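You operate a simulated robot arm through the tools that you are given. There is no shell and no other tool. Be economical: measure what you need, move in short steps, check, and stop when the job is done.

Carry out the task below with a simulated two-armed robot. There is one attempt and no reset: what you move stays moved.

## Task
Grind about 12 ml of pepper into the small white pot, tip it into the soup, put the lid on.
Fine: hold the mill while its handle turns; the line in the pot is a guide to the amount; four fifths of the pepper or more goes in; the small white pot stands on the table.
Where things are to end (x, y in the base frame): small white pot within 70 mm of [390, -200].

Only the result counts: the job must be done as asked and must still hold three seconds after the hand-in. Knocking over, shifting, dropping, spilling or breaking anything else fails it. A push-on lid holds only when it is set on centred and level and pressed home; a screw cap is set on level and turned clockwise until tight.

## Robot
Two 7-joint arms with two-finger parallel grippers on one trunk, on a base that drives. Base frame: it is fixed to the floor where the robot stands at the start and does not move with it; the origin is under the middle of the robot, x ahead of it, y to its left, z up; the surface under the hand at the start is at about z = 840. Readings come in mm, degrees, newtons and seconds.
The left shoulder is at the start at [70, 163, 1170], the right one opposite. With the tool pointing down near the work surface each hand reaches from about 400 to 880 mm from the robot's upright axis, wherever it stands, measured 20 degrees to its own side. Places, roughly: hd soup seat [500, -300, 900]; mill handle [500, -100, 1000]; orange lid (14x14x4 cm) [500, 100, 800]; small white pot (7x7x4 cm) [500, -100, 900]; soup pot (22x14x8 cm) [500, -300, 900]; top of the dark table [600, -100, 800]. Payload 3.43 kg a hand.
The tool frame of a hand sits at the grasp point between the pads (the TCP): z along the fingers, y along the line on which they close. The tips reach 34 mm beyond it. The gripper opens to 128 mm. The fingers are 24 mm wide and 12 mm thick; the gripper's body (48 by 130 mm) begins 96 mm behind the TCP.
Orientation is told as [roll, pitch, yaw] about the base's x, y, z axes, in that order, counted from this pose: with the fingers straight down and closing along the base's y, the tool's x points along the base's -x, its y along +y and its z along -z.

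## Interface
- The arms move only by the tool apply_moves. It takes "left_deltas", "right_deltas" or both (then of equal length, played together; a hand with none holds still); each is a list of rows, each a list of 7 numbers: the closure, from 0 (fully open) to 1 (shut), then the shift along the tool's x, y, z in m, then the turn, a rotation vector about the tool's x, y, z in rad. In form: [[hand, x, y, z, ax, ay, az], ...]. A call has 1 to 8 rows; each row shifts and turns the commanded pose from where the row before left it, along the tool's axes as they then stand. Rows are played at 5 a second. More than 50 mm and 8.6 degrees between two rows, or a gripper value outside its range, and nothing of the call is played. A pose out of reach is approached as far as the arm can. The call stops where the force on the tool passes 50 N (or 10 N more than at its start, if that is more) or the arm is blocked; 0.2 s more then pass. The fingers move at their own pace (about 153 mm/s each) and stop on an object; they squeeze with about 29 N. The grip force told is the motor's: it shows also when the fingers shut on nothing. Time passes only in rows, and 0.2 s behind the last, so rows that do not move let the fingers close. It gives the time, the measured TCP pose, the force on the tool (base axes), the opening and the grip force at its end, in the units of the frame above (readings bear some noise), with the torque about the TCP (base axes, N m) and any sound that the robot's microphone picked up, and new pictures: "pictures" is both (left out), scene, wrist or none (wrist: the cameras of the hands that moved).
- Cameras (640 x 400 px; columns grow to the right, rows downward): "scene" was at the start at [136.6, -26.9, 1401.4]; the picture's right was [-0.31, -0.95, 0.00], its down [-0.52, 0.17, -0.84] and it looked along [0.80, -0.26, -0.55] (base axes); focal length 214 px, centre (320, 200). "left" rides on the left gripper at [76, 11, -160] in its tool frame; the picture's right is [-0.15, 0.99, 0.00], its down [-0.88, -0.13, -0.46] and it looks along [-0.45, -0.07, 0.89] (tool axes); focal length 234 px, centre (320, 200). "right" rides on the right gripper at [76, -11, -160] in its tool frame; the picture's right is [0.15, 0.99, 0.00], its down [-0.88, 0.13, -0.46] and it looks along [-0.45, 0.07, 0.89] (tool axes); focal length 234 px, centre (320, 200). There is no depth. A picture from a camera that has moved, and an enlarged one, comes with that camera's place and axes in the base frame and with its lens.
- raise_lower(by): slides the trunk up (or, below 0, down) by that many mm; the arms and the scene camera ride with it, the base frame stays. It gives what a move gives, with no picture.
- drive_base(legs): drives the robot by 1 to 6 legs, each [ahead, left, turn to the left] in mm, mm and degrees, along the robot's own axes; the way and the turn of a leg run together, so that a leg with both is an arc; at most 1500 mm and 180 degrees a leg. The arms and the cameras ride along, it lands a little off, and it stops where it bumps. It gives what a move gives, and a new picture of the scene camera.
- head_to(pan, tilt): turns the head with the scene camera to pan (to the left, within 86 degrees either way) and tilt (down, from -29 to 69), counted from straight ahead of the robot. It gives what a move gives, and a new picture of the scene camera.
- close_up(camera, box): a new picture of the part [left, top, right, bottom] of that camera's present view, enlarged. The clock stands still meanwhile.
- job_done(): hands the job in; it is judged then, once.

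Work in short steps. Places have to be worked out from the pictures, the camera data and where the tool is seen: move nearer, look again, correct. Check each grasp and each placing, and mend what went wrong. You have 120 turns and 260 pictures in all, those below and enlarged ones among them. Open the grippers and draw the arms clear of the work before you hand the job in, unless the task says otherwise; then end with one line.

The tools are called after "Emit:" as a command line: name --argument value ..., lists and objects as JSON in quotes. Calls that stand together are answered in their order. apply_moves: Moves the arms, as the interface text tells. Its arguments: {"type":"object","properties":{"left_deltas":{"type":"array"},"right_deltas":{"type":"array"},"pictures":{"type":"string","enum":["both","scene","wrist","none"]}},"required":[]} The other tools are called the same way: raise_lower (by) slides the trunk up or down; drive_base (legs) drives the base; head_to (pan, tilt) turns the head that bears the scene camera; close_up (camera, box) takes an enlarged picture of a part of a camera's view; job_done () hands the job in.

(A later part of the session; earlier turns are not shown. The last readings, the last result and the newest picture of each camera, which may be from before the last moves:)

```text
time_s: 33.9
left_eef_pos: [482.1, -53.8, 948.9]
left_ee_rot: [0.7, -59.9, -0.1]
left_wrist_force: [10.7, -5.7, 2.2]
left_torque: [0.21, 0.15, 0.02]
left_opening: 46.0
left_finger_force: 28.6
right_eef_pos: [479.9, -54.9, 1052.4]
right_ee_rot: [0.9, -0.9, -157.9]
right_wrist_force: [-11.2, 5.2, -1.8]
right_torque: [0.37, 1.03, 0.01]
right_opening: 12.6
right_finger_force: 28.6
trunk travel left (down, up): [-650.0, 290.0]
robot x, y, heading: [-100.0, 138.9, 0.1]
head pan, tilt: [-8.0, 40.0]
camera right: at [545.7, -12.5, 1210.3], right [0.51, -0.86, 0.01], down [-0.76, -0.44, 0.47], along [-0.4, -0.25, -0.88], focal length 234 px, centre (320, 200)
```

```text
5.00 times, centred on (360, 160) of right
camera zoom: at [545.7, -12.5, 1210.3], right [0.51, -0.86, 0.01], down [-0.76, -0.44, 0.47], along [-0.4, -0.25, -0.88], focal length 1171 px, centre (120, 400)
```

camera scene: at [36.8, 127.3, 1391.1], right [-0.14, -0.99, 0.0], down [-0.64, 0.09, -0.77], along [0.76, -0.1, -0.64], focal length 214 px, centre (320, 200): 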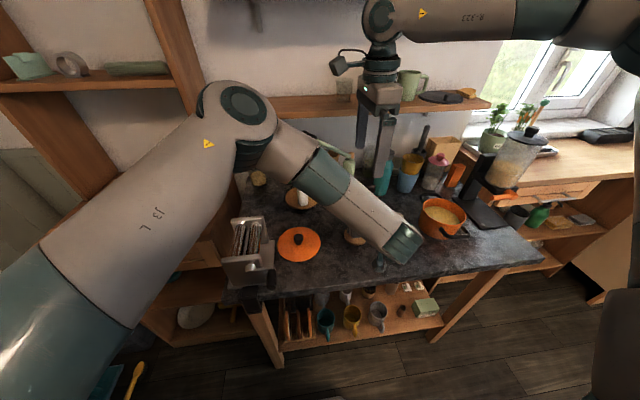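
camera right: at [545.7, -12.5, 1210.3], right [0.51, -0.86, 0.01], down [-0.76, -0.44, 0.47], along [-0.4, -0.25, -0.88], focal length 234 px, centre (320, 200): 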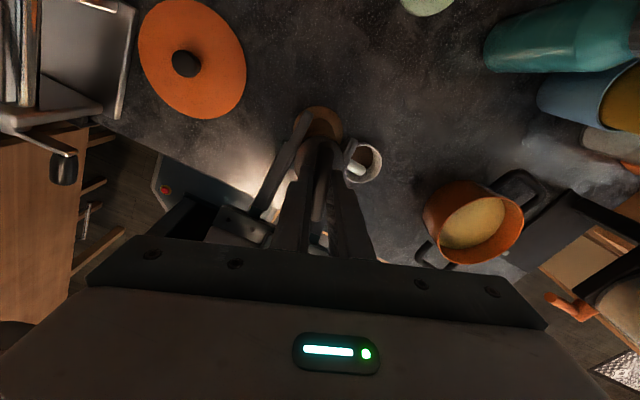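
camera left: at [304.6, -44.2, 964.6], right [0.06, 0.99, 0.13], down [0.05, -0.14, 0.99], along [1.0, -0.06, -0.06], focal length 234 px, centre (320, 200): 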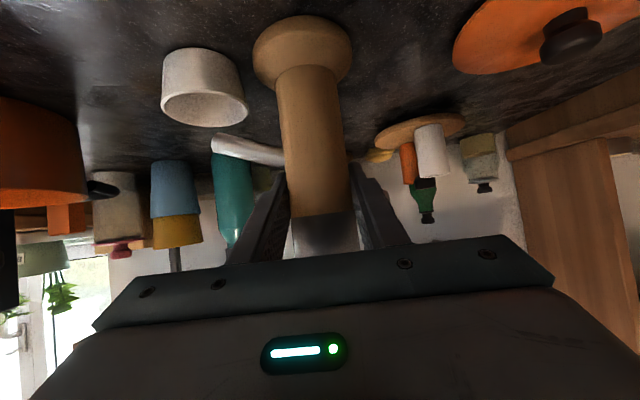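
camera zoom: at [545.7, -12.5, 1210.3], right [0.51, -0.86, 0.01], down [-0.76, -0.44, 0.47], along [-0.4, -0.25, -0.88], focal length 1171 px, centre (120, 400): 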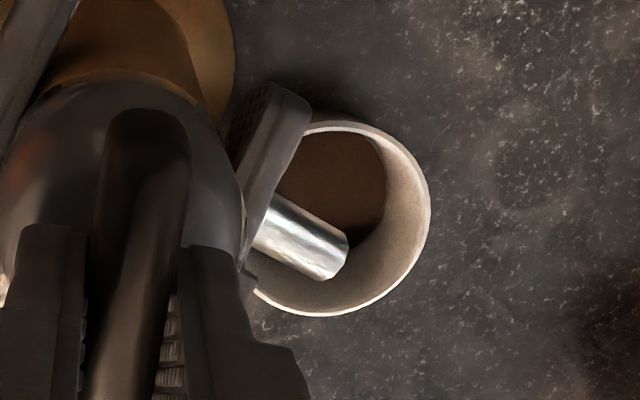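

The pot floor looks brown already, perhaps pepper. Open, lift and rotate toward +22 for a view from the other side (also needed for the next stroke).

Emit:
apply_moves --right_deltas '[[0.6, 0, 0, 0, 0, 0, 0], [0.55, 0, 0, 0, 0, 0, 0], [0.55, 0, 0, -0.04, 0, 0, 0], [0.55, 0, 0, -0.04, 0, 0, -0.149], [0.55, 0, 0, -0.03, 0, 0, -0.149], [0.55, 0, 0, 0, 0, 0, -0.149], [0.55, 0, 0, 0, 0, 0, -0.149], [0.55, 0, 0, 0, 0, 0, -0.149]]' --pictures "wrist"

Emit:
apply_moves --right_deltas '[[0.55, 0, 0, 0, 0, 0, -0.149], [0.55, 0, 0, 0, 0, 0, -0.149], [0.55, 0, 0, 0, 0, 0, -0.149], [0.55, 0, 0, 0, 0, 0, -0.149], [0.55, 0, 0, 0, 0, 0, -0.149], [0.55, 0, 0, 0, 0, 0, -0.149], [0.55, 0, 0, 0, 0, 0, -0.149], [0.55, 0, 0, 0, 0, 0, -0.149]]' --pictures "none"

Emit:
apply_moves --right_deltas '[[0.55, 0, 0, 0, 0, 0, -0.149], [0.55, 0, 0, 0, 0, 0, -0.149], [0.55, 0, 0, 0, 0, 0, -0.149], [0.55, 0, 0, 0, 0, 0, -0.149], [0.55, 0, 0, 0, 0, 0, -0.149], [0.55, 0, 0, 0, 0, 0, -0.149], [0.55, 0, 0, 0, 0, 0, -0.149], [0.55, 0, 0, 0, 0, 0, -0.149]]' --pictures "wrist"

```text
time_s: 35.7
left_eef_pos: [480.5, -52.3, 949.9]
left_ee_rot: [0.8, -60.0, -0.1]
left_wrist_force: [-0.8, 0.2, 0.0]
left_torque: [-0.12, 0.1, -0.04]
left_opening: 46.1
left_finger_force: 29.5
right_eef_pos: [479.5, -53.4, 1161.4]
right_ee_rot: [0.1, -1.2, -114.9]
right_wrist_force: [0.0, 0.4, -0.4]
right_torque: [-0.02, -0.02, 0.02]
right_opening: 57.5
right_finger_force: 0.0
trunk travel left (down, up): [-650.0, 290.0]
robot x, y, heading: [-97.6, 137.1, 0.1]
head pan, tilt: [-8.0, 40.0]
camera right: at [501.7, 22.9, 1319.6], right [0.96, -0.28, 0.0], down [-0.25, -0.84, 0.47], along [-0.14, -0.45, -0.88], focal length 234 px, centre (320, 200)
```

right: 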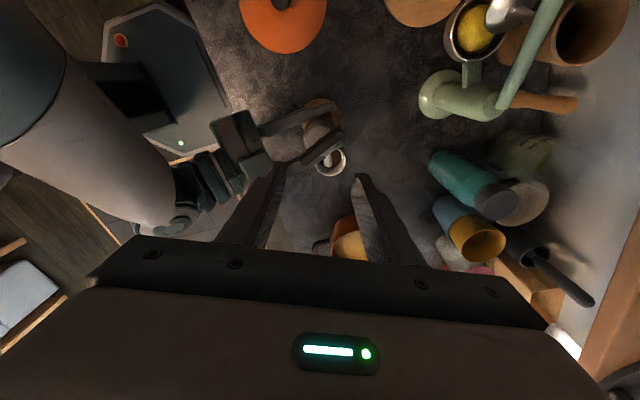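

```text
time_s: 37.5
left_eef_pos: [481.2, -52.8, 950.4]
left_ee_rot: [0.8, -59.9, -0.1]
left_wrist_force: [0.8, -0.3, 0.7]
left_torque: [-0.02, -0.06, -0.03]
left_opening: 46.2
left_finger_force: 29.1
right_eef_pos: [480.0, -52.9, 1161.6]
right_ee_rot: [-1.1, -0.5, -46.6]
right_wrist_force: [1.2, -0.3, -0.4]
right_torque: [-0.02, -0.01, -0.02]
right_opening: 57.6
right_finger_force: 0.2
trunk travel left (down, up): [-650.0, 290.0]
robot x, y, heading: [-99.4, 137.3, 0.3]
head pan, tilt: [-8.0, 40.0]
```

```text
time_s: 39.3
left_eef_pos: [480.8, -53.6, 948.6]
left_ee_rot: [0.7, -59.8, -0.1]
left_wrist_force: [0.9, -0.1, -0.3]
left_torque: [-0.12, -0.08, -0.02]
left_opening: 46.1
left_finger_force: 29.1
right_eef_pos: [479.3, -53.0, 1162.5]
right_ee_rot: [-0.9, 0.7, 21.7]
right_wrist_force: [0.8, 0.6, 1.0]
right_torque: [0.02, 0.01, 0.0]
right_opening: 57.6
right_finger_force: 0.0
trunk travel left (down, up): [-650.0, 290.0]
robot x, y, heading: [-99.0, 138.7, 0.0]
head pan, tilt: [-8.0, 40.0]
camera right: at [414.3, -88.4, 1322.6], right [-0.5, 0.86, -0.01], down [0.77, 0.46, 0.44], along [0.39, 0.21, -0.9], focal length 234 px, centre (320, 200)
```

right: 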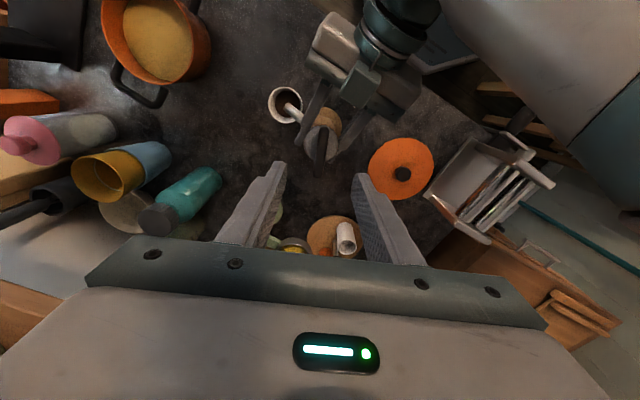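

Emit:
close_up --camera "right" --box '[255, 75, 355, 145]'

```text
5.71 times, centred on (305, 110) of right
camera zoom: at [414.3, -88.4, 1322.6], right [-0.5, 0.86, -0.01], down [0.77, 0.46, 0.44], along [0.39, 0.21, -0.9], focal length 1338 px, centre (406, 714)
```

zoom: 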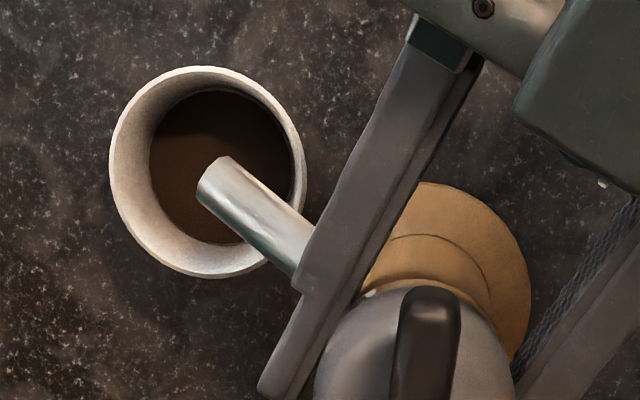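

Pepper thinly covers the floor. Next stroke: descend at +22, grip, turn 180° clockwise.

Emit:
apply_moves --right_deltas '[[0.55, 0, 0, 0.0275, 0, 0, 0], [0.55, 0, 0, 0.0275, 0, 0, 0], [0.55, 0, 0, 0.0275, 0, 0, 0], [0.55, 0, 0, 0.0275, 0, 0, 0], [0.75, 0, 0, 0, 0, 0, 0], [0.85, 0, 0, 0, 0, 0, 0], [0.95, 0, 0, 0, 0, 0, 0], [0.95, 0, 0, 0, 0, 0, 0]]' --pictures "wrist"

```text
time_s: 41.1
left_eef_pos: [480.2, -53.3, 950.8]
left_ee_rot: [0.7, -59.9, -0.2]
left_wrist_force: [4.3, -6.8, 0.2]
left_torque: [-0.19, 0.24, 0.0]
left_opening: 46.1
left_finger_force: 29.1
right_eef_pos: [479.0, -54.4, 1052.4]
right_ee_rot: [-0.8, 0.7, 21.6]
right_wrist_force: [-4.9, 6.1, -0.2]
right_torque: [0.78, 0.14, 0.0]
right_opening: 12.5
right_finger_force: 29.1
trunk travel left (down, up): [-650.0, 290.0]
robot x, y, heading: [-98.7, 138.2, -0.0]
head pan, tilt: [-8.0, 40.0]
camera right: at [413.5, -89.2, 1212.4], right [-0.5, 0.87, -0.01], down [0.77, 0.45, 0.44], along [0.39, 0.21, -0.9], focal length 234 px, centre (320, 200)
```

right: 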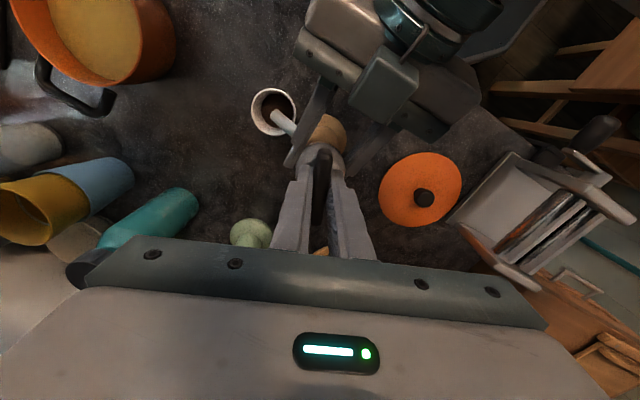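

Gripped. Turn clockwise 68°, with a 1 mm recentre.

Emit:
apply_moves --right_deltas '[[0.95, 0, 0.001, 0, 0, 0, 0.149], [0.95, 0, 0, 0, 0, 0, 0.149], [0.95, 0, 0, 0, 0, 0, 0.149], [0.95, 0, 0, 0, 0, 0, 0.149], [0.95, 0, 0, 0, 0, 0, 0.149], [0.95, 0, 0, 0, 0, 0, 0.149], [0.95, 0, 0, 0, 0, 0, 0.149], [0.95, 0, 0, 0, 0, 0, 0.149]]' --pictures "none"

Emit:
apply_moves --right_deltas '[[0.95, 0, 0, 0, 0, 0, 0.149], [0.95, 0, 0, 0, 0, 0, 0.149], [0.95, 0, 0, 0, 0, 0, 0.149], [0.95, 0, 0, 0, 0, 0, 0.149], [0.95, 0, 0, 0, 0, 0, 0.149], [0.95, 0, 0, 0, 0, 0, 0.149], [0.95, 0, 0, 0, 0, 0, 0.149], [0.95, 0, 0, 0, 0, 0, 0.149]]' --pictures "none"

Emit:
apply_moves --right_deltas '[[0.95, 0, 0, 0, 0, 0, 0.149], [0.95, 0, 0, 0, 0, 0, 0.149], [0.95, 0, 0, 0, 0, 0, 0.149], [0.95, 0, 0, 0, 0, 0, 0.149], [0.95, 0, 0, 0, 0, 0, 0.149]]' --pictures "wrist"

Emit:
close_up --camera "right" --box '[310, 120, 410, 200]'

```text
time_s: 42.9
left_eef_pos: [480.7, -53.9, 949.2]
left_ee_rot: [0.6, -60.0, -0.3]
left_wrist_force: [-7.3, -26.0, 5.4]
left_torque: [0.96, -0.61, -0.03]
left_opening: 45.8
left_finger_force: 29.4
right_eef_pos: [479.9, -54.5, 1051.3]
right_ee_rot: [-0.8, -0.6, -47.0]
right_wrist_force: [8.4, 24.3, -1.7]
right_torque: [1.23, -0.3, 0.04]
right_opening: 12.7
right_finger_force: 28.9
trunk travel left (down, up): [-650.0, 290.0]
robot x, y, heading: [-98.5, 140.0, 0.1]
head pan, tilt: [-8.0, 40.0]
```

```text
time_s: 44.7
left_eef_pos: [480.0, -51.3, 949.1]
left_ee_rot: [0.8, -59.9, -0.1]
left_wrist_force: [-14.3, -13.1, 0.3]
left_torque: [0.67, -0.21, 0.01]
left_opening: 46.1
left_finger_force: 28.9
right_eef_pos: [477.7, -54.9, 1052.2]
right_ee_rot: [0.1, -1.2, -115.2]
right_wrist_force: [12.1, 12.3, 6.3]
right_torque: [0.31, -0.59, -0.02]
right_opening: 12.4
right_finger_force: 28.8
trunk travel left (down, up): [-650.0, 290.0]
robot x, y, heading: [-96.5, 139.8, 0.2]
head pan, tilt: [-8.0, 40.0]
```

```text
time_s: 45.9
left_eef_pos: [481.8, -53.8, 949.5]
left_ee_rot: [0.7, -59.9, 0.0]
left_wrist_force: [6.9, -17.4, -12.6]
left_torque: [1.0, -0.03, -0.03]
left_opening: 45.5
left_finger_force: 28.8
right_eef_pos: [479.8, -54.8, 1050.6]
right_ee_rot: [0.9, -0.9, -157.9]
right_wrist_force: [-7.2, 16.9, 13.3]
right_torque: [0.69, 0.7, 0.08]
right_opening: 12.4
right_finger_force: 29.3
trunk travel left (down, up): [-650.0, 290.0]
robot x, y, heading: [-99.2, 140.7, 0.1]
head pan, tilt: [-8.0, 40.0]
camera right: at [545.9, -12.6, 1209.6], right [0.51, -0.86, 0.01], down [-0.76, -0.44, 0.47], along [-0.4, -0.25, -0.88], focal length 234 px, centre (320, 200)
```

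right: 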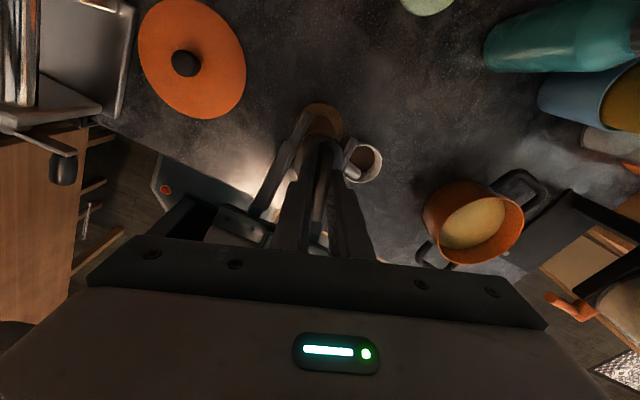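

```text
5.00 times, centred on (360, 160) of right
camera zoom: at [545.9, -12.6, 1209.6], right [0.51, -0.86, 0.01], down [-0.76, -0.44, 0.47], along [-0.4, -0.25, -0.88], focal length 1171 px, centre (120, 400)
```

zoom: 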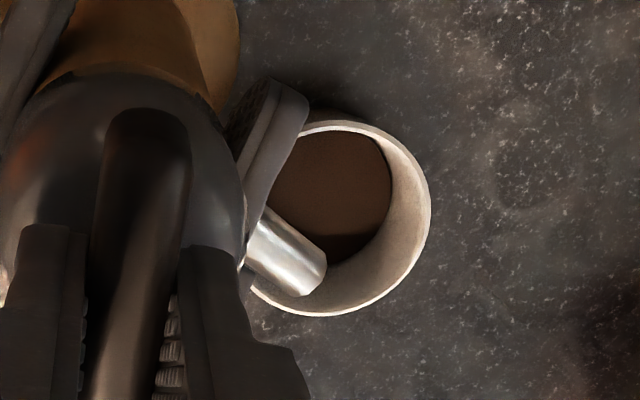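

The mill slipped a few degrees in the left grip (spout tip moved ~6 mm, still over the pot). Lift, return to +22 and measure the level.

Emit:
apply_moves --right_deltas '[[0.6, 0, 0, 0, 0, 0, 0], [0.55, 0, 0, 0, 0, 0, 0], [0.55, 0, 0, -0.04, 0, 0, 0], [0.55, 0, 0, -0.04, 0, 0, -0.149], [0.55, 0, 0, -0.03, 0, 0, -0.149], [0.55, 0, 0, 0, 0, 0, -0.149], [0.55, 0, 0, 0, 0, 0, -0.149], [0.55, 0, 0, 0, 0, 0, -0.149]]' --pictures "none"

Emit:
apply_moves --right_deltas '[[0.55, 0, 0, 0, 0, 0, -0.149], [0.55, 0, 0, 0, 0, 0, -0.149], [0.55, 0, 0, 0, 0, 0, -0.149], [0.55, 0, 0, 0, 0, 0, -0.149], [0.55, 0, 0, 0, 0, 0, -0.149], [0.55, 0, 0, 0, 0, 0, -0.149], [0.55, 0, 0, 0, 0, 0, -0.149], [0.55, 0, 0, 0, 0, 0, -0.149]]' --pictures "none"

Emit:
apply_moves --right_deltas '[[0.55, 0, 0, 0, 0, 0, -0.149], [0.55, 0, 0, 0, 0, 0, -0.149], [0.55, 0, 0, 0, 0, 0, -0.149], [0.55, 0, 0, 0, 0, 0, -0.149], [0.55, 0, 0, 0, 0, 0, -0.149], [0.55, 0, 0, 0, 0, 0, -0.149], [0.55, 0, 0, 0, 0, 0, -0.149], [0.55, 0, 0, 0, 0, 0, -0.149]]' --pictures "none"

Emit:
close_up --camera "right" --box '[255, 75, 355, 145]'

```text
time_s: 47.7
left_eef_pos: [481.5, -52.7, 949.9]
left_ee_rot: [0.7, -59.9, 0.0]
left_wrist_force: [0.5, -0.7, -2.3]
left_torque: [-0.01, -0.02, -0.02]
left_opening: 45.5
left_finger_force: 28.7
right_eef_pos: [480.2, -52.3, 1162.4]
right_ee_rot: [0.1, -1.2, -114.9]
right_wrist_force: [0.6, -1.1, 0.2]
right_torque: [-0.01, -0.01, 0.0]
right_opening: 57.6
right_finger_force: 0.0
trunk travel left (down, up): [-650.0, 290.0]
robot x, y, heading: [-98.6, 139.7, 0.5]
head pan, tilt: [-8.0, 40.0]
```

```text
time_s: 49.5
left_eef_pos: [479.7, -52.1, 949.7]
left_ee_rot: [0.6, -60.0, -0.1]
left_wrist_force: [0.0, -0.3, -3.1]
left_torque: [0.02, -0.04, -0.01]
left_opening: 45.4
left_finger_force: 29.3
right_eef_pos: [479.9, -53.0, 1161.6]
right_ee_rot: [-1.1, -0.5, -46.7]
right_wrist_force: [0.1, 0.3, 0.1]
right_torque: [0.0, -0.02, 0.01]
right_opening: 57.8
right_finger_force: 0.0
trunk travel left (down, up): [-650.0, 290.0]
robot x, y, heading: [-101.5, 135.5, 0.4]
head pan, tilt: [-8.0, 40.0]
```

```text
time_s: 51.3
left_eef_pos: [480.2, -53.2, 949.4]
left_ee_rot: [0.8, -59.9, -0.2]
left_wrist_force: [0.0, -0.2, -2.4]
left_torque: [0.01, -0.01, 0.03]
left_opening: 45.3
left_finger_force: 29.1
right_eef_pos: [478.9, -53.4, 1161.6]
right_ee_rot: [-0.9, 0.9, 21.7]
right_wrist_force: [0.0, 0.6, 0.4]
right_torque: [-0.04, 0.0, -0.01]
right_opening: 57.5
right_finger_force: 0.1
trunk travel left (down, up): [-650.0, 290.0]
robot x, y, heading: [-97.2, 137.0, -0.0]
head pan, tilt: [-8.0, 40.0]
```

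```text
5.71 times, centred on (305, 110) of right
camera zoom: at [413.6, -87.0, 1322.4], right [-0.5, 0.86, -0.01], down [0.77, 0.46, 0.44], along [0.39, 0.21, -0.9], focal length 1338 px, centre (406, 714)
```

zoom: 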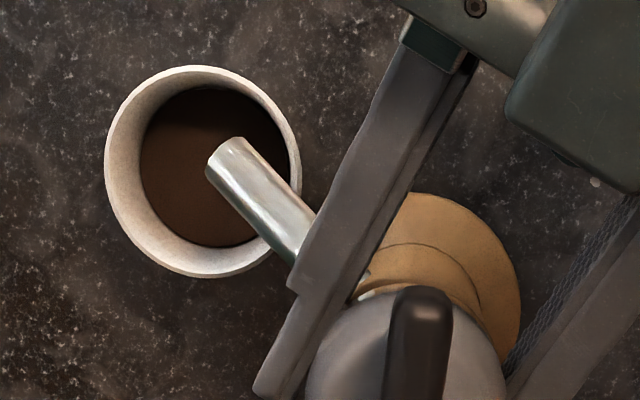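

Pepper has risen visibly. Look closer for the guide line.

Emit:
close_up --camera "right" --box '[268, 84, 312, 128]'

Emit:
close_up --camera "left" --box '[150, 30, 350, 160]'

```text
9.09 times, centred on (290, 106) of right
camera zoom: at [413.6, -87.0, 1322.4], right [-0.5, 0.86, -0.01], down [0.77, 0.46, 0.44], along [0.39, 0.21, -0.9], focal length 2129 px, centre (593, 1054)
```

zoom: 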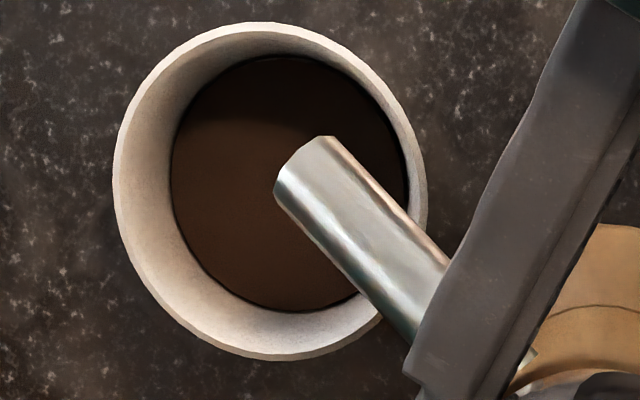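

```text
3.08 times, centred on (250, 95) of left
camera zoom: at [304.7, -44.3, 964.3], right [0.06, 0.99, 0.13], down [0.05, -0.14, 0.99], along [1.0, -0.06, -0.06], focal length 720 px, centre (535, 523)
```

zoom: 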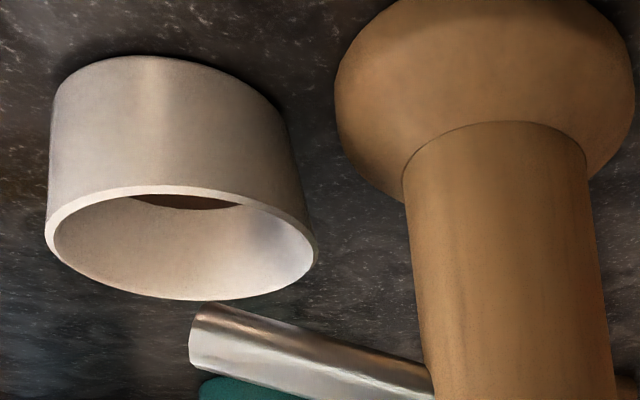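

Left camera puts the pepper level at z≈850 (rim 874.5, table ≈842): near 9 ml by my estimate. Check the inside wall from the scene camera for the line.

Emit:
close_up --camera "scene" --box '[360, 240, 400, 270]'

Emit:
close_up --camera "right" --box '[275, 88, 300, 116]'

```text
13.33 times, centred on (380, 255) of scene
camera zoom: at [37.2, 127.1, 1391.0], right [-0.14, -0.99, 0.0], down [-0.64, 0.09, -0.77], along [0.76, -0.1, -0.64], focal length 2860 px, centre (-480, -533)
```

zoom: 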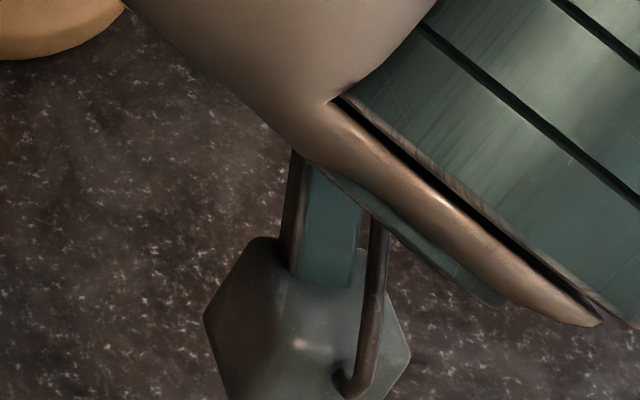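

```text
14.29 times, centred on (288, 102) of right
camera zoom: at [413.6, -87.0, 1322.4], right [-0.5, 0.86, -0.01], down [0.77, 0.46, 0.44], along [0.39, 0.21, -0.9], focal length 3345 px, centre (784, 1600)
```

zoom: 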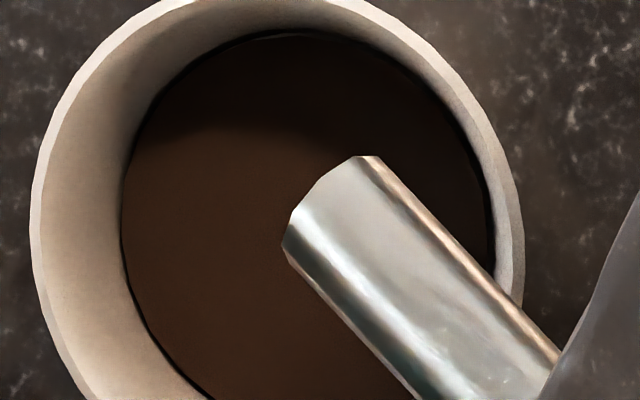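

A thin dark ring hugs the pepper edge; it may be the line. Grind another ~34° and see whether it gets covered.

Emit:
apply_moves --right_deltas '[[0.55, 0, 0, 0.0275, 0, 0, 0], [0.55, 0, 0, 0.0275, 0, 0, 0], [0.55, 0, 0, 0.0275, 0, 0, 0], [0.55, 0, 0, 0.0275, 0, 0, 0], [0.75, 0, 0, 0, 0, 0, 0], [0.85, 0, 0, 0, 0, 0, 0], [0.95, 0, 0, 0, 0, 0, 0], [0.95, 0, 0, 0, 0, 0, 0]]' --pictures "none"

Emit:
apply_moves --right_deltas '[[0.95, 0, 0, 0, 0, 0, 0.149], [0.95, 0, 0, 0, 0, 0, 0.149], [0.95, 0, 0, 0, 0, 0, 0.149], [0.95, 0, 0, 0, 0, 0, 0.149]]' --pictures "wrist"

Emit:
close_up --camera "left" --box '[150, 30, 350, 160]'

```text
time_s: 53.1
left_eef_pos: [480.4, -53.3, 949.6]
left_ee_rot: [0.5, -60.0, -0.1]
left_wrist_force: [6.5, -11.8, -1.8]
left_torque: [0.49, 0.43, -0.05]
left_opening: 45.3
left_finger_force: 29.3
right_eef_pos: [480.2, -54.7, 1049.9]
right_ee_rot: [-0.8, 0.8, 21.6]
right_wrist_force: [-6.7, 11.6, 0.2]
right_torque: [0.7, 0.32, 0.01]
right_opening: 12.3
right_finger_force: 29.0
trunk travel left (down, up): [-650.0, 290.0]
robot x, y, heading: [-97.2, 138.8, 0.1]
head pan, tilt: [-8.0, 40.0]
```

```text
time_s: 54.1
left_eef_pos: [481.5, -54.2, 949.7]
left_ee_rot: [0.5, -60.0, -0.2]
left_wrist_force: [-1.3, -21.1, 6.2]
left_torque: [0.9, -0.63, -0.04]
left_opening: 45.3
left_finger_force: 29.1
right_eef_pos: [478.2, -54.2, 1051.5]
right_ee_rot: [-1.1, 0.0, -12.8]
right_wrist_force: [1.8, 21.1, -7.5]
right_torque: [1.16, 0.5, 0.07]
right_opening: 12.6
right_finger_force: 28.5
trunk travel left (down, up): [-650.0, 290.0]
robot x, y, heading: [-101.0, 137.4, -0.2]
head pan, tilt: [-8.0, 40.0]
camera right: at [403.4, -45.5, 1211.2], right [0.07, 1.0, -0.02], down [0.89, -0.06, 0.45], along [0.45, -0.05, -0.89], focal length 234 px, centre (320, 200)
```

right: 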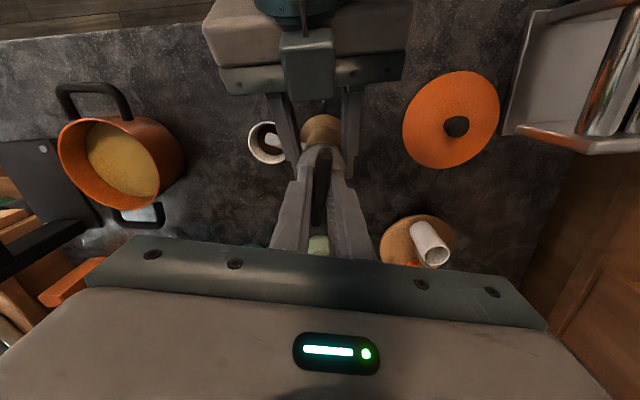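

```text
3.08 times, centred on (250, 95) of left
camera zoom: at [304.2, -44.9, 964.8], right [0.07, 0.99, 0.13], down [0.05, -0.14, 0.99], along [1.0, -0.06, -0.06], focal length 720 px, centre (535, 523)
```

zoom: 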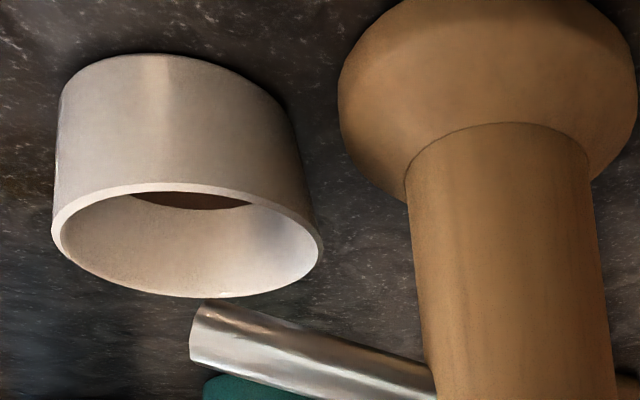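

Level rose about 1 mm (now z≈851). Release and lift to inspect the ring.

Emit:
apply_moves --right_deltas '[[0.6, 0, 0, 0, 0, 0, 0], [0.55, 0, 0, 0, 0, 0, 0], [0.55, 0, 0, -0.04, 0, 0, 0], [0.55, 0, 0, -0.04, 0, 0, -0.149], [0.55, 0, 0, -0.03, 0, 0, -0.149], [0.55, 0, 0, 0, 0, 0, -0.149], [0.55, 0, 0, 0, 0, 0, -0.149]]' --pictures "none"

Emit:
close_up --camera "right" --box '[268, 84, 312, 128]'

Emit:
close_up --camera "left" --box '[160, 60, 250, 130]'

```text
time_s: 55.7
left_eef_pos: [481.0, -52.3, 948.7]
left_ee_rot: [0.8, -59.8, -0.1]
left_wrist_force: [-0.9, 0.1, -1.5]
left_torque: [0.01, 0.0, -0.01]
left_opening: 45.3
left_finger_force: 28.6
right_eef_pos: [479.9, -53.9, 1163.3]
right_ee_rot: [-0.9, 0.8, 21.7]
right_wrist_force: [0.3, -0.7, -0.9]
right_torque: [0.02, -0.02, 0.01]
right_opening: 57.4
right_finger_force: 0.0
trunk travel left (down, up): [-650.0, 290.0]
robot x, y, heading: [-103.0, 138.0, 0.1]
head pan, tilt: [-8.0, 40.0]
```

```text
9.09 times, centred on (290, 106) of right
camera zoom: at [414.4, -87.7, 1323.3], right [-0.5, 0.86, -0.01], down [0.77, 0.46, 0.44], along [0.39, 0.21, -0.9], focal length 2129 px, centre (593, 1054)
```

zoom: 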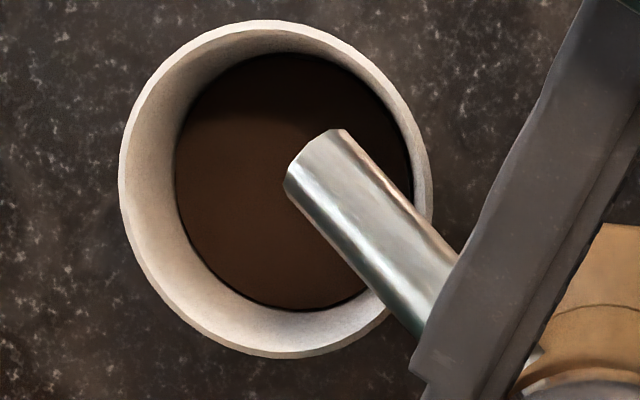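

```text
5.71 times, centred on (205, 95) of left
camera zoom: at [304.7, -44.3, 964.3], right [0.06, 0.99, 0.13], down [0.05, -0.14, 0.99], along [1.0, -0.06, -0.06], focal length 1338 px, centre (977, 800)
```

zoom: 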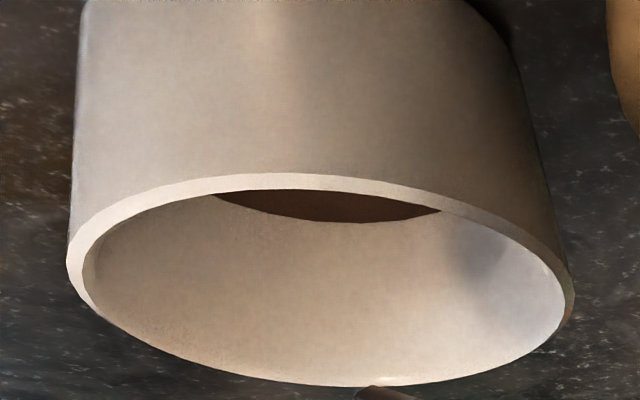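

Compare the ring at the same magnification as before.

Emit:
close_up --camera "right" --box '[275, 88, 300, 116]'

Emit:
close_up --camera "right" --box '[274, 108, 300, 124]'

```text
14.29 times, centred on (288, 102) of right
camera zoom: at [414.4, -87.7, 1323.3], right [-0.5, 0.86, -0.01], down [0.77, 0.46, 0.44], along [0.39, 0.21, -0.9], focal length 3345 px, centre (784, 1600)
```

zoom: 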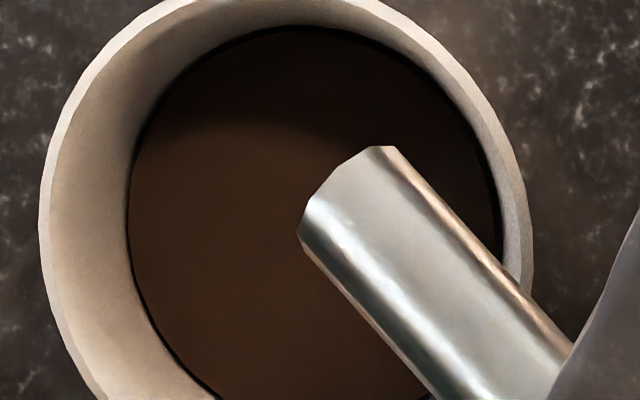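

```text
16.00 times, centred on (287, 116) of right
camera zoom: at [414.4, -87.7, 1323.3], right [-0.5, 0.86, -0.01], down [0.77, 0.46, 0.44], along [0.39, 0.21, -0.9], focal length 3747 px, centre (848, 1544)
```

zoom: 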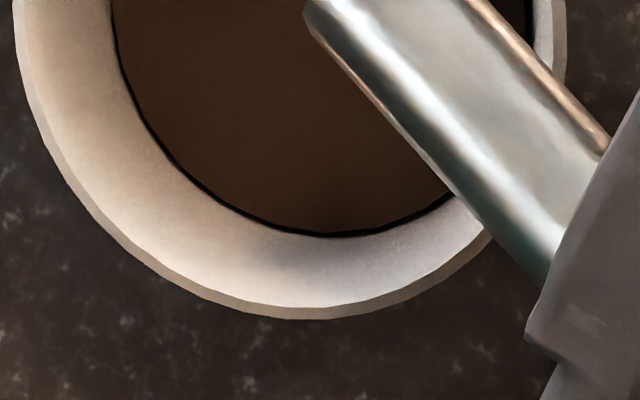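

The dark ring keeps the same diameter and is nearly covered: pepper is at the line. Stop grinding; release the mill with the left hand, back off and move it aside.

Emit:
apply_moves --left_deltas '[[0.6, 0, 0, 0, 0, 0, 0], [0.4, 0, 0, 0, 0, 0, 0], [0, 0, 0, 0, 0, 0, 0], [0, 0, 0, 0, 0, 0, 0], [0, -0.0018, 0, -0.025, 0, 0, 0], [0, -0.0018, 0, -0.025, 0, 0, 0], [0, -0.0018, 0, -0.025, 0, 0, 0], [0, -0.0018, 0, -0.025, 0, 0, 0]]' --pictures "wrist"

Emit:
apply_moves --left_deltas '[[0, 0, 0.04, 0, 0, 0, 0], [0, 0, 0.04, 0, 0, 0, 0], [0, 0, 0.04, 0, 0, 0, 0], [0, 0, 0.04, 0, 0, 0, 0], [0, 0, 0.04, 0, 0, 0, 0]]' --pictures "scene"

```text
time_s: 57.5
left_eef_pos: [395.4, -53.5, 1008.2]
left_ee_rot: [0.7, -60.0, -0.1]
left_wrist_force: [-0.7, 0.6, -0.5]
left_torque: [0.03, 0.03, 0.01]
left_opening: 128.1
left_finger_force: 0.0
right_eef_pos: [479.4, -53.1, 1162.7]
right_ee_rot: [-0.9, 0.8, 21.5]
right_wrist_force: [0.3, 0.5, 0.2]
right_torque: [-0.02, 0.03, 0.0]
right_opening: 57.8
right_finger_force: 0.0
trunk travel left (down, up): [-650.0, 290.0]
robot x, y, heading: [-100.0, 137.0, 0.1]
head pan, tilt: [-8.0, 40.0]
camera left: at [219.8, -44.1, 1022.4], right [0.06, 0.99, 0.13], down [0.05, -0.14, 0.99], along [1.0, -0.06, -0.06], focal length 234 px, centre (320, 200)
```

left: 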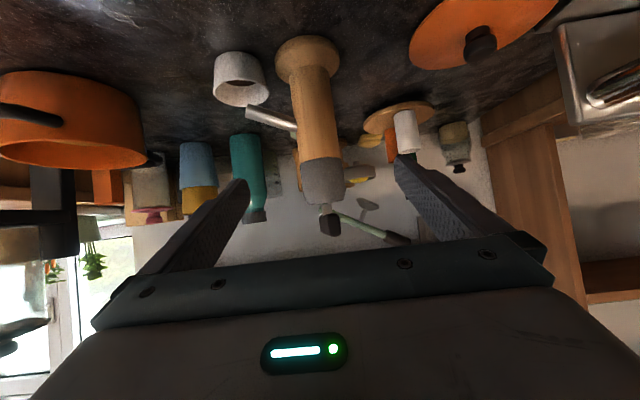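

```text
time_s: 58.7
left_eef_pos: [396.9, 150.1, 1006.7]
left_ee_rot: [0.6, -59.9, 0.1]
left_wrist_force: [-0.2, 0.0, 0.3]
left_torque: [-0.02, -0.02, -0.06]
left_opening: 128.0
left_finger_force: 0.0
right_eef_pos: [481.2, -50.7, 1162.8]
right_ee_rot: [-1.0, 0.8, 21.6]
right_wrist_force: [0.2, 0.2, 0.2]
right_torque: [-0.02, 0.02, -0.02]
right_opening: 57.6
right_finger_force: 0.0
trunk travel left (down, up): [-650.0, 290.0]
robot x, y, heading: [-96.1, 138.1, 0.3]
head pan, tilt: [-8.0, 40.0]
camera scene: at [37.3, 129.3, 1391.0], right [-0.14, -0.99, 0.0], down [-0.64, 0.09, -0.77], along [0.76, -0.11, -0.64], focal length 214 px, centre (320, 200)
```

scene: 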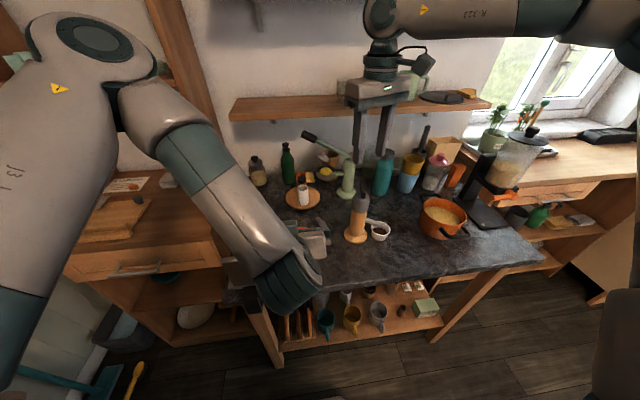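

Mill stands undisturbed. Move the right hand away to the right-front and reorient for an inclined side grasp on the pot.

Emit:
apply_moves --right_deltas '[[0.35, 0.033, -0.0235, 0, 0, 0, 0], [0.35, 0.033, -0.0235, 0, 0, 0, 0], [0.35, 0.033, -0.0235, 0, 0, 0, 0], [0.35, 0.033, -0.0235, 0, 0, 0, 0], [0.35, 0.033, -0.0235, 0, 0, 0, 0]]' --pictures "none"

Emit:
apply_moves --right_deltas '[[0.35, 0, 0, 0, 0, -0.1495, 0], [0.35, 0, 0, 0, 0, -0.1495, 0], [0.35, 0, 0, 0, 0, -0.1495, 0], [0.35, 0, 0, 0, 0, -0.1495, 0], [0.35, 0, 0, 0, 0, -0.1495, 0], [0.35, 0, 0, 0, 0, -0.1495, 0], [0.35, 0, 0, 0, 0, -0.1495, 0]]' --pictures "both"

```text
time_s: 59.9
left_eef_pos: [395.6, 147.1, 1007.5]
left_ee_rot: [0.9, -60.0, -0.1]
left_wrist_force: [-0.4, -0.1, 0.3]
left_torque: [0.02, -0.02, 0.04]
left_opening: 128.2
left_finger_force: 0.0
right_eef_pos: [368.6, -224.9, 1163.9]
right_ee_rot: [-0.9, 0.7, 21.5]
right_wrist_force: [0.5, -0.1, -0.3]
right_torque: [0.02, -0.03, 0.01]
right_opening: 83.0
right_finger_force: 0.0
trunk travel left (down, up): [-650.0, 290.0]
robot x, y, heading: [-101.0, 136.2, 0.3]
head pan, tilt: [-8.0, 40.0]
```

```text
time_s: 61.5
left_eef_pos: [397.6, 147.3, 1006.2]
left_ee_rot: [0.8, -59.9, -0.3]
left_wrist_force: [-0.4, 0.3, 0.3]
left_torque: [0.0, 0.04, 0.02]
left_opening: 127.9
left_finger_force: 0.0
right_eef_pos: [371.7, -225.9, 1167.5]
right_ee_rot: [-1.6, -59.2, 23.1]
right_wrist_force: [-0.1, -1.4, 0.1]
right_torque: [0.0, 0.0, -0.01]
right_opening: 83.1
right_finger_force: 0.0
right hand out of reach, approached as far as the arm can: row 7
trunk travel left (down, up): [-650.0, 290.0]
robot x, y, heading: [-97.2, 138.3, 0.4]
head pan, tilt: [-8.0, 40.0]
camera scene: at [37.9, 125.7, 1391.0], right [-0.14, -0.99, 0.0], down [-0.64, 0.09, -0.77], along [0.76, -0.1, -0.64], focal length 214 px, centre (320, 200)
camera right: at [212.5, -300.6, 1183.5], right [-0.43, 0.89, -0.14], down [0.0, 0.16, 0.99], along [0.9, 0.43, -0.07], focal length 234 px, centre (320, 200)
```

scene: 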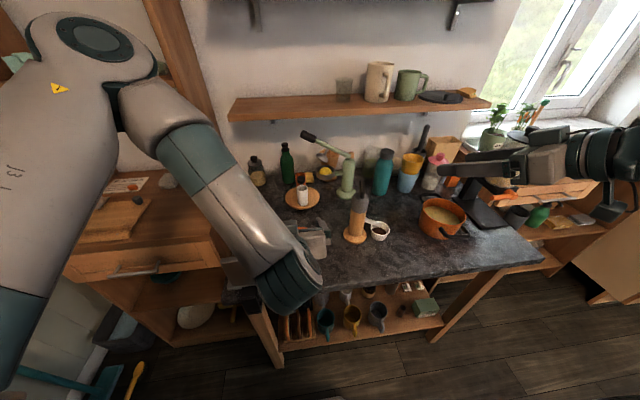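
right: 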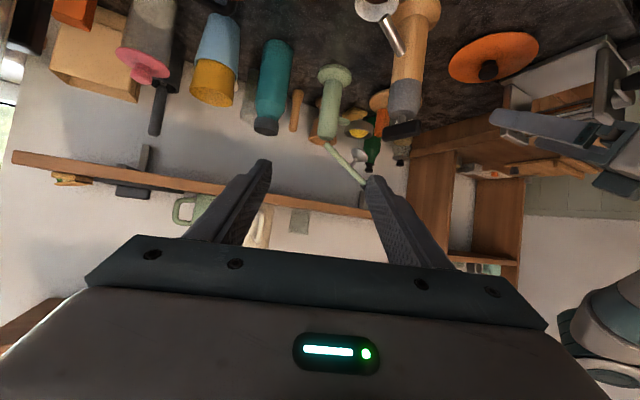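

Near a limit up here; go lower to the pre-approach and then yaw to 45.

Emit:
apply_moves --right_deltas '[[0.35, 0.0322, 0.001, 0.0256, 0, 0, 0], [0.35, 0.0322, 0.001, 0.0256, 0, 0, 0], [0.35, 0.0322, 0.001, 0.0256, 0, 0, 0], [0.35, 0.0322, 0.001, 0.0256, 0, 0, 0], [0.35, 0.0322, 0.001, 0.0256, 0, 0, 0], [0.35, 0.0322, 0.001, 0.0256, 0, 0, 0]]' --pictures "none"

Emit:
apply_moves --right_deltas '[[0.35, 0, 0, 0, -0.111, 0, -0.064], [0.35, 0, 0, 0, -0.111, 0, -0.064], [0.35, 0, 0, 0, -0.111, 0, -0.064]]' --pictures "both"

```text
time_s: 62.9
left_eef_pos: [396.4, 148.5, 1007.0]
left_ee_rot: [0.8, -59.8, -0.1]
left_wrist_force: [0.3, 0.2, -0.3]
left_torque: [-0.02, -0.02, -0.03]
left_opening: 127.7
left_finger_force: 0.0
right_eef_pos: [415.4, -222.4, 926.5]
right_ee_rot: [-1.8, -59.2, 23.0]
right_wrist_force: [-0.1, 0.7, 0.9]
right_torque: [0.0, -0.02, -0.03]
right_opening: 82.9
right_finger_force: 0.1
right hand out of reach, approached as far as the arm can: row 1, 2
trunk travel left (down, up): [-650.0, 290.0]
robot x, y, heading: [-98.8, 137.7, 0.2]
head pan, tilt: [-8.0, 40.0]
```

```text
time_s: 63.7
left_eef_pos: [398.1, 148.6, 1006.0]
left_ee_rot: [0.7, -59.9, -0.2]
left_wrist_force: [0.8, -0.2, 0.4]
left_torque: [0.0, 0.05, 0.03]
left_opening: 128.3
left_finger_force: 0.0
right_eef_pos: [415.9, -222.6, 927.8]
right_ee_rot: [-0.9, -59.1, 44.2]
right_wrist_force: [0.4, -1.0, 2.3]
right_torque: [-0.16, 0.26, 0.09]
right_opening: 83.3
right_finger_force: 0.0
trunk travel left (down, up): [-650.0, 290.0]
robot x, y, heading: [-99.7, 136.4, 0.2]
head pan, tilt: [-8.0, 40.0]
camera scene: at [38.3, 127.1, 1391.3], right [-0.14, -0.99, 0.0], down [-0.64, 0.09, -0.77], along [0.76, -0.1, -0.64], focal length 214 px, centre (320, 200)
camera right: at [295.0, -351.3, 944.2], right [-0.73, 0.67, -0.13], down [-0.05, 0.14, 0.99], along [0.68, 0.73, -0.07], focal length 234 px, centre (320, 200)
```

scene: 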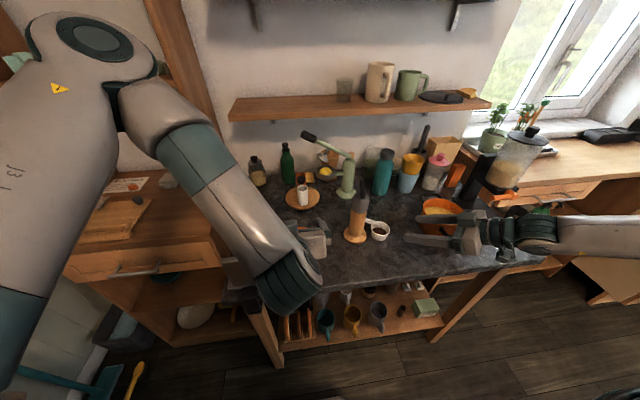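
right: 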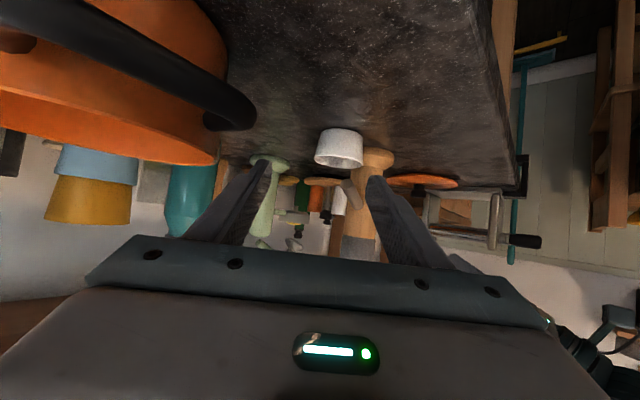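

Slight force shows; check whether the gripper touches the soup pot's handle.

Emit:
close_up --camera "scene" --box '[340, 180, 520, 290]'

```text
3.56 times, centred on (430, 235) of scene
camera zoom: at [38.3, 127.1, 1391.3], right [-0.14, -0.99, 0.0], down [-0.64, 0.09, -0.77], along [0.76, -0.1, -0.64], focal length 763 px, centre (-71, 76)
```

zoom: 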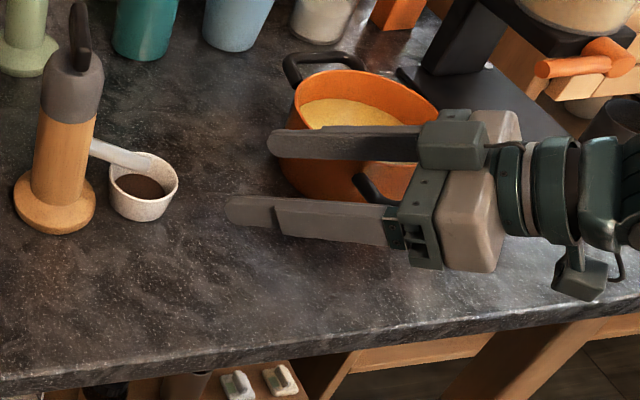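

Emit:
apply_moves --right_deltas '[[0.35, 0, 0, -0.01, 0, 0, 0], [0.35, 0, 0, 0, 0, 0, 0]]' --pictures "none"

Emit:
close_up --camera "right" --box '[0, 0, 320, 260]'

```text
time_s: 64.3
left_eef_pos: [396.9, 148.9, 1005.4]
left_ee_rot: [0.7, -59.9, -0.1]
left_wrist_force: [-1.0, 0.4, 0.1]
left_torque: [-0.02, 0.0, -0.01]
left_opening: 128.0
left_finger_force: 0.0
right_eef_pos: [407.8, -229.0, 931.1]
right_ee_rot: [-0.9, -58.9, 44.3]
right_wrist_force: [-0.1, 0.0, 0.0]
right_torque: [0.02, 0.03, -0.02]
right_opening: 83.1
right_finger_force: 0.0
trunk travel left (down, up): [-650.0, 290.0]
robot x, y, heading: [-99.4, 138.5, 0.3]
head pan, tilt: [-8.0, 40.0]
```

```text
1.54 times, centred on (160, 130) of right
camera zoom: at [287.5, -356.9, 949.6], right [-0.74, 0.66, -0.13], down [-0.05, 0.15, 0.99], along [0.68, 0.73, -0.07], focal length 360 px, centre (566, 308)
```

zoom: 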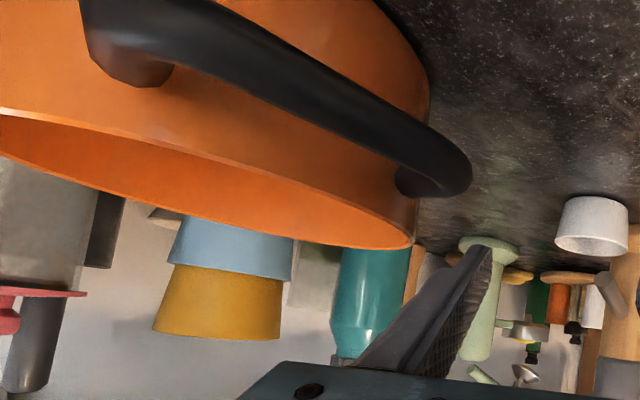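

No residual contact. Correct sideways (21 mm) and go half way in along the tool axis.

Emit:
apply_moves --right_deltas '[[0.35, 0, 0.0105, 0, 0, 0, 0], [0.35, 0, 0.0105, 0, 0, 0, 0], [0.35, 0, 0, 0.025, 0, 0, 0], [0.35, 0, 0, 0.025, 0, 0, 0], [0.35, 0, 0, 0, 0, 0, 0]]' --pictures "both"

Emit:
close_up --camera "scene" --box '[340, 180, 520, 290]'

```text
time_s: 65.5
left_eef_pos: [396.3, 149.0, 1005.8]
left_ee_rot: [0.9, -59.9, -0.3]
left_wrist_force: [0.2, -1.2, 0.2]
left_torque: [0.02, 0.0, 0.02]
left_opening: 127.9
left_finger_force: 0.0
right_eef_pos: [425.3, -183.4, 905.3]
right_ee_rot: [-0.9, -58.9, 44.4]
right_wrist_force: [-0.1, 0.3, 0.1]
right_torque: [0.0, 0.01, 0.0]
right_opening: 83.3
right_finger_force: 0.0
trunk travel left (down, up): [-650.0, 290.0]
robot x, y, heading: [-98.6, 139.6, 0.1]
head pan, tilt: [-8.0, 40.0]
camera scene: at [37.2, 126.2, 1390.8], right [-0.14, -0.99, 0.0], down [-0.64, 0.09, -0.77], along [0.76, -0.1, -0.64], focal length 214 px, centre (320, 200)
camera right: at [304.8, -313.1, 923.0], right [-0.74, 0.66, -0.13], down [-0.05, 0.14, 0.99], along [0.68, 0.73, -0.07], focal length 234 px, centre (320, 200)
```

scene: 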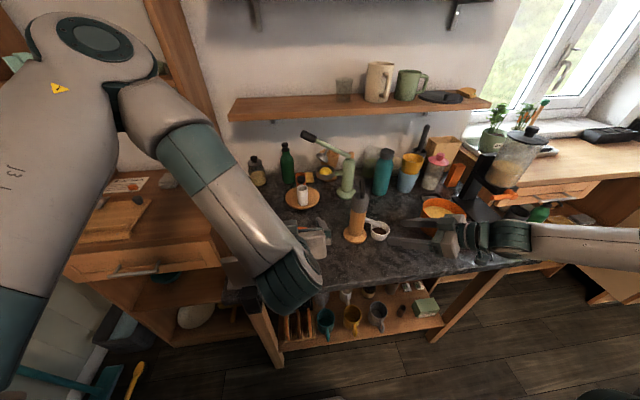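
right: 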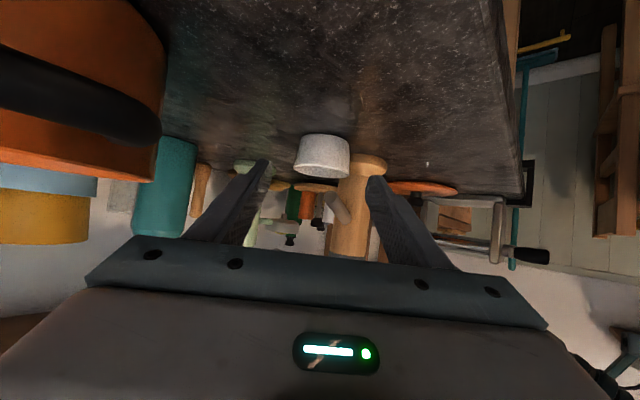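

```text
3.56 times, centred on (430, 235) of scene
camera zoom: at [37.2, 126.2, 1390.8], right [-0.14, -0.99, 0.0], down [-0.64, 0.09, -0.77], along [0.76, -0.1, -0.64], focal length 763 px, centre (-71, 76)
```

zoom: 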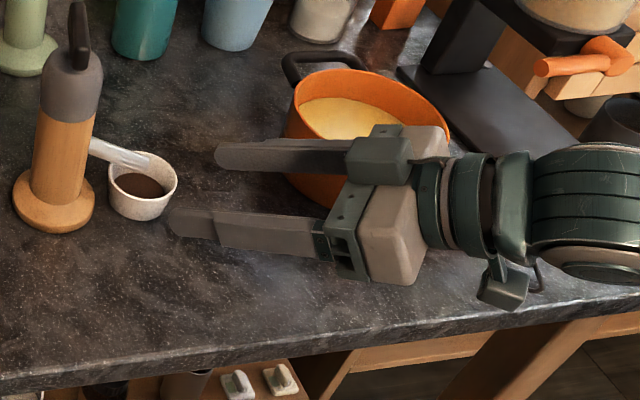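

Pot is centred between the fingers, and handle clearance computes to ~25 mm. Advance the remaining 63 mm slowly.

Emit:
apply_moves --right_deltas '[[0.35, 0, 0, 0.0158, 0, 0, 0], [0.35, 0, 0, 0.0158, 0, 0, 0], [0.35, 0, 0, 0.0158, 0, 0, 0], [0.35, 0, 0, 0.0158, 0, 0, 0], [0.35, 0, 0, 0, 0, 0, 0]]' --pictures "wrist"

Emit:
close_up --camera "scene" --box '[340, 180, 500, 290]'

```text
time_s: 66.7
left_eef_pos: [397.7, 148.4, 1007.6]
left_ee_rot: [0.8, -59.9, -0.1]
left_wrist_force: [0.3, 0.5, 0.2]
left_torque: [0.01, 0.03, -0.01]
left_opening: 127.8
left_finger_force: 0.2
right_eef_pos: [456.7, -168.9, 907.7]
right_ee_rot: [-0.8, -58.6, 44.5]
right_wrist_force: [-0.9, -0.6, 0.3]
right_torque: [0.02, -0.01, 0.01]
right_opening: 83.2
right_finger_force: 0.2
right hand out of reach, approached as far as the arm can: row 2, 3, 4
trunk travel left (down, up): [-650.0, 290.0]
robot x, y, heading: [-97.8, 136.4, 0.2]
head pan, tilt: [-8.0, 40.0]
camera right: at [337.7, -297.4, 925.4], right [-0.74, 0.66, -0.13], down [-0.05, 0.15, 0.99], along [0.67, 0.73, -0.08], focal length 234 px, centre (320, 200)
```

right: 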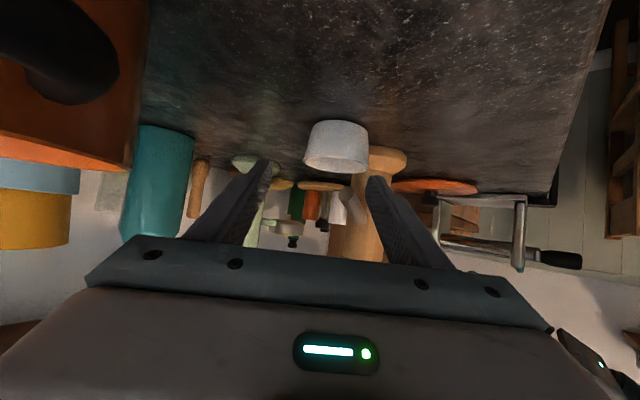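

```text
3.64 times, centred on (420, 235) of scene
camera zoom: at [36.4, 126.9, 1391.1], right [-0.14, -0.99, 0.0], down [-0.64, 0.09, -0.77], along [0.76, -0.1, -0.64], focal length 780 px, centre (-44, 73)
```

zoom: 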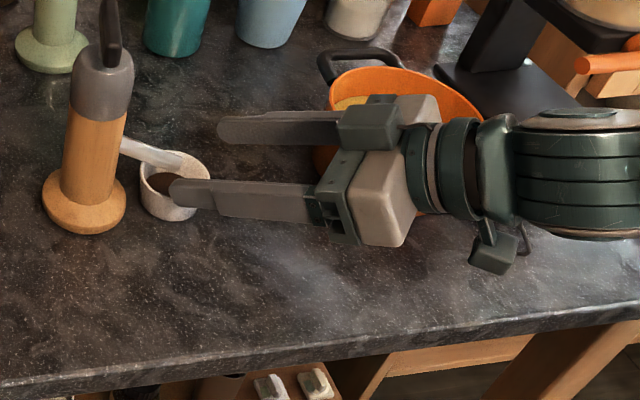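

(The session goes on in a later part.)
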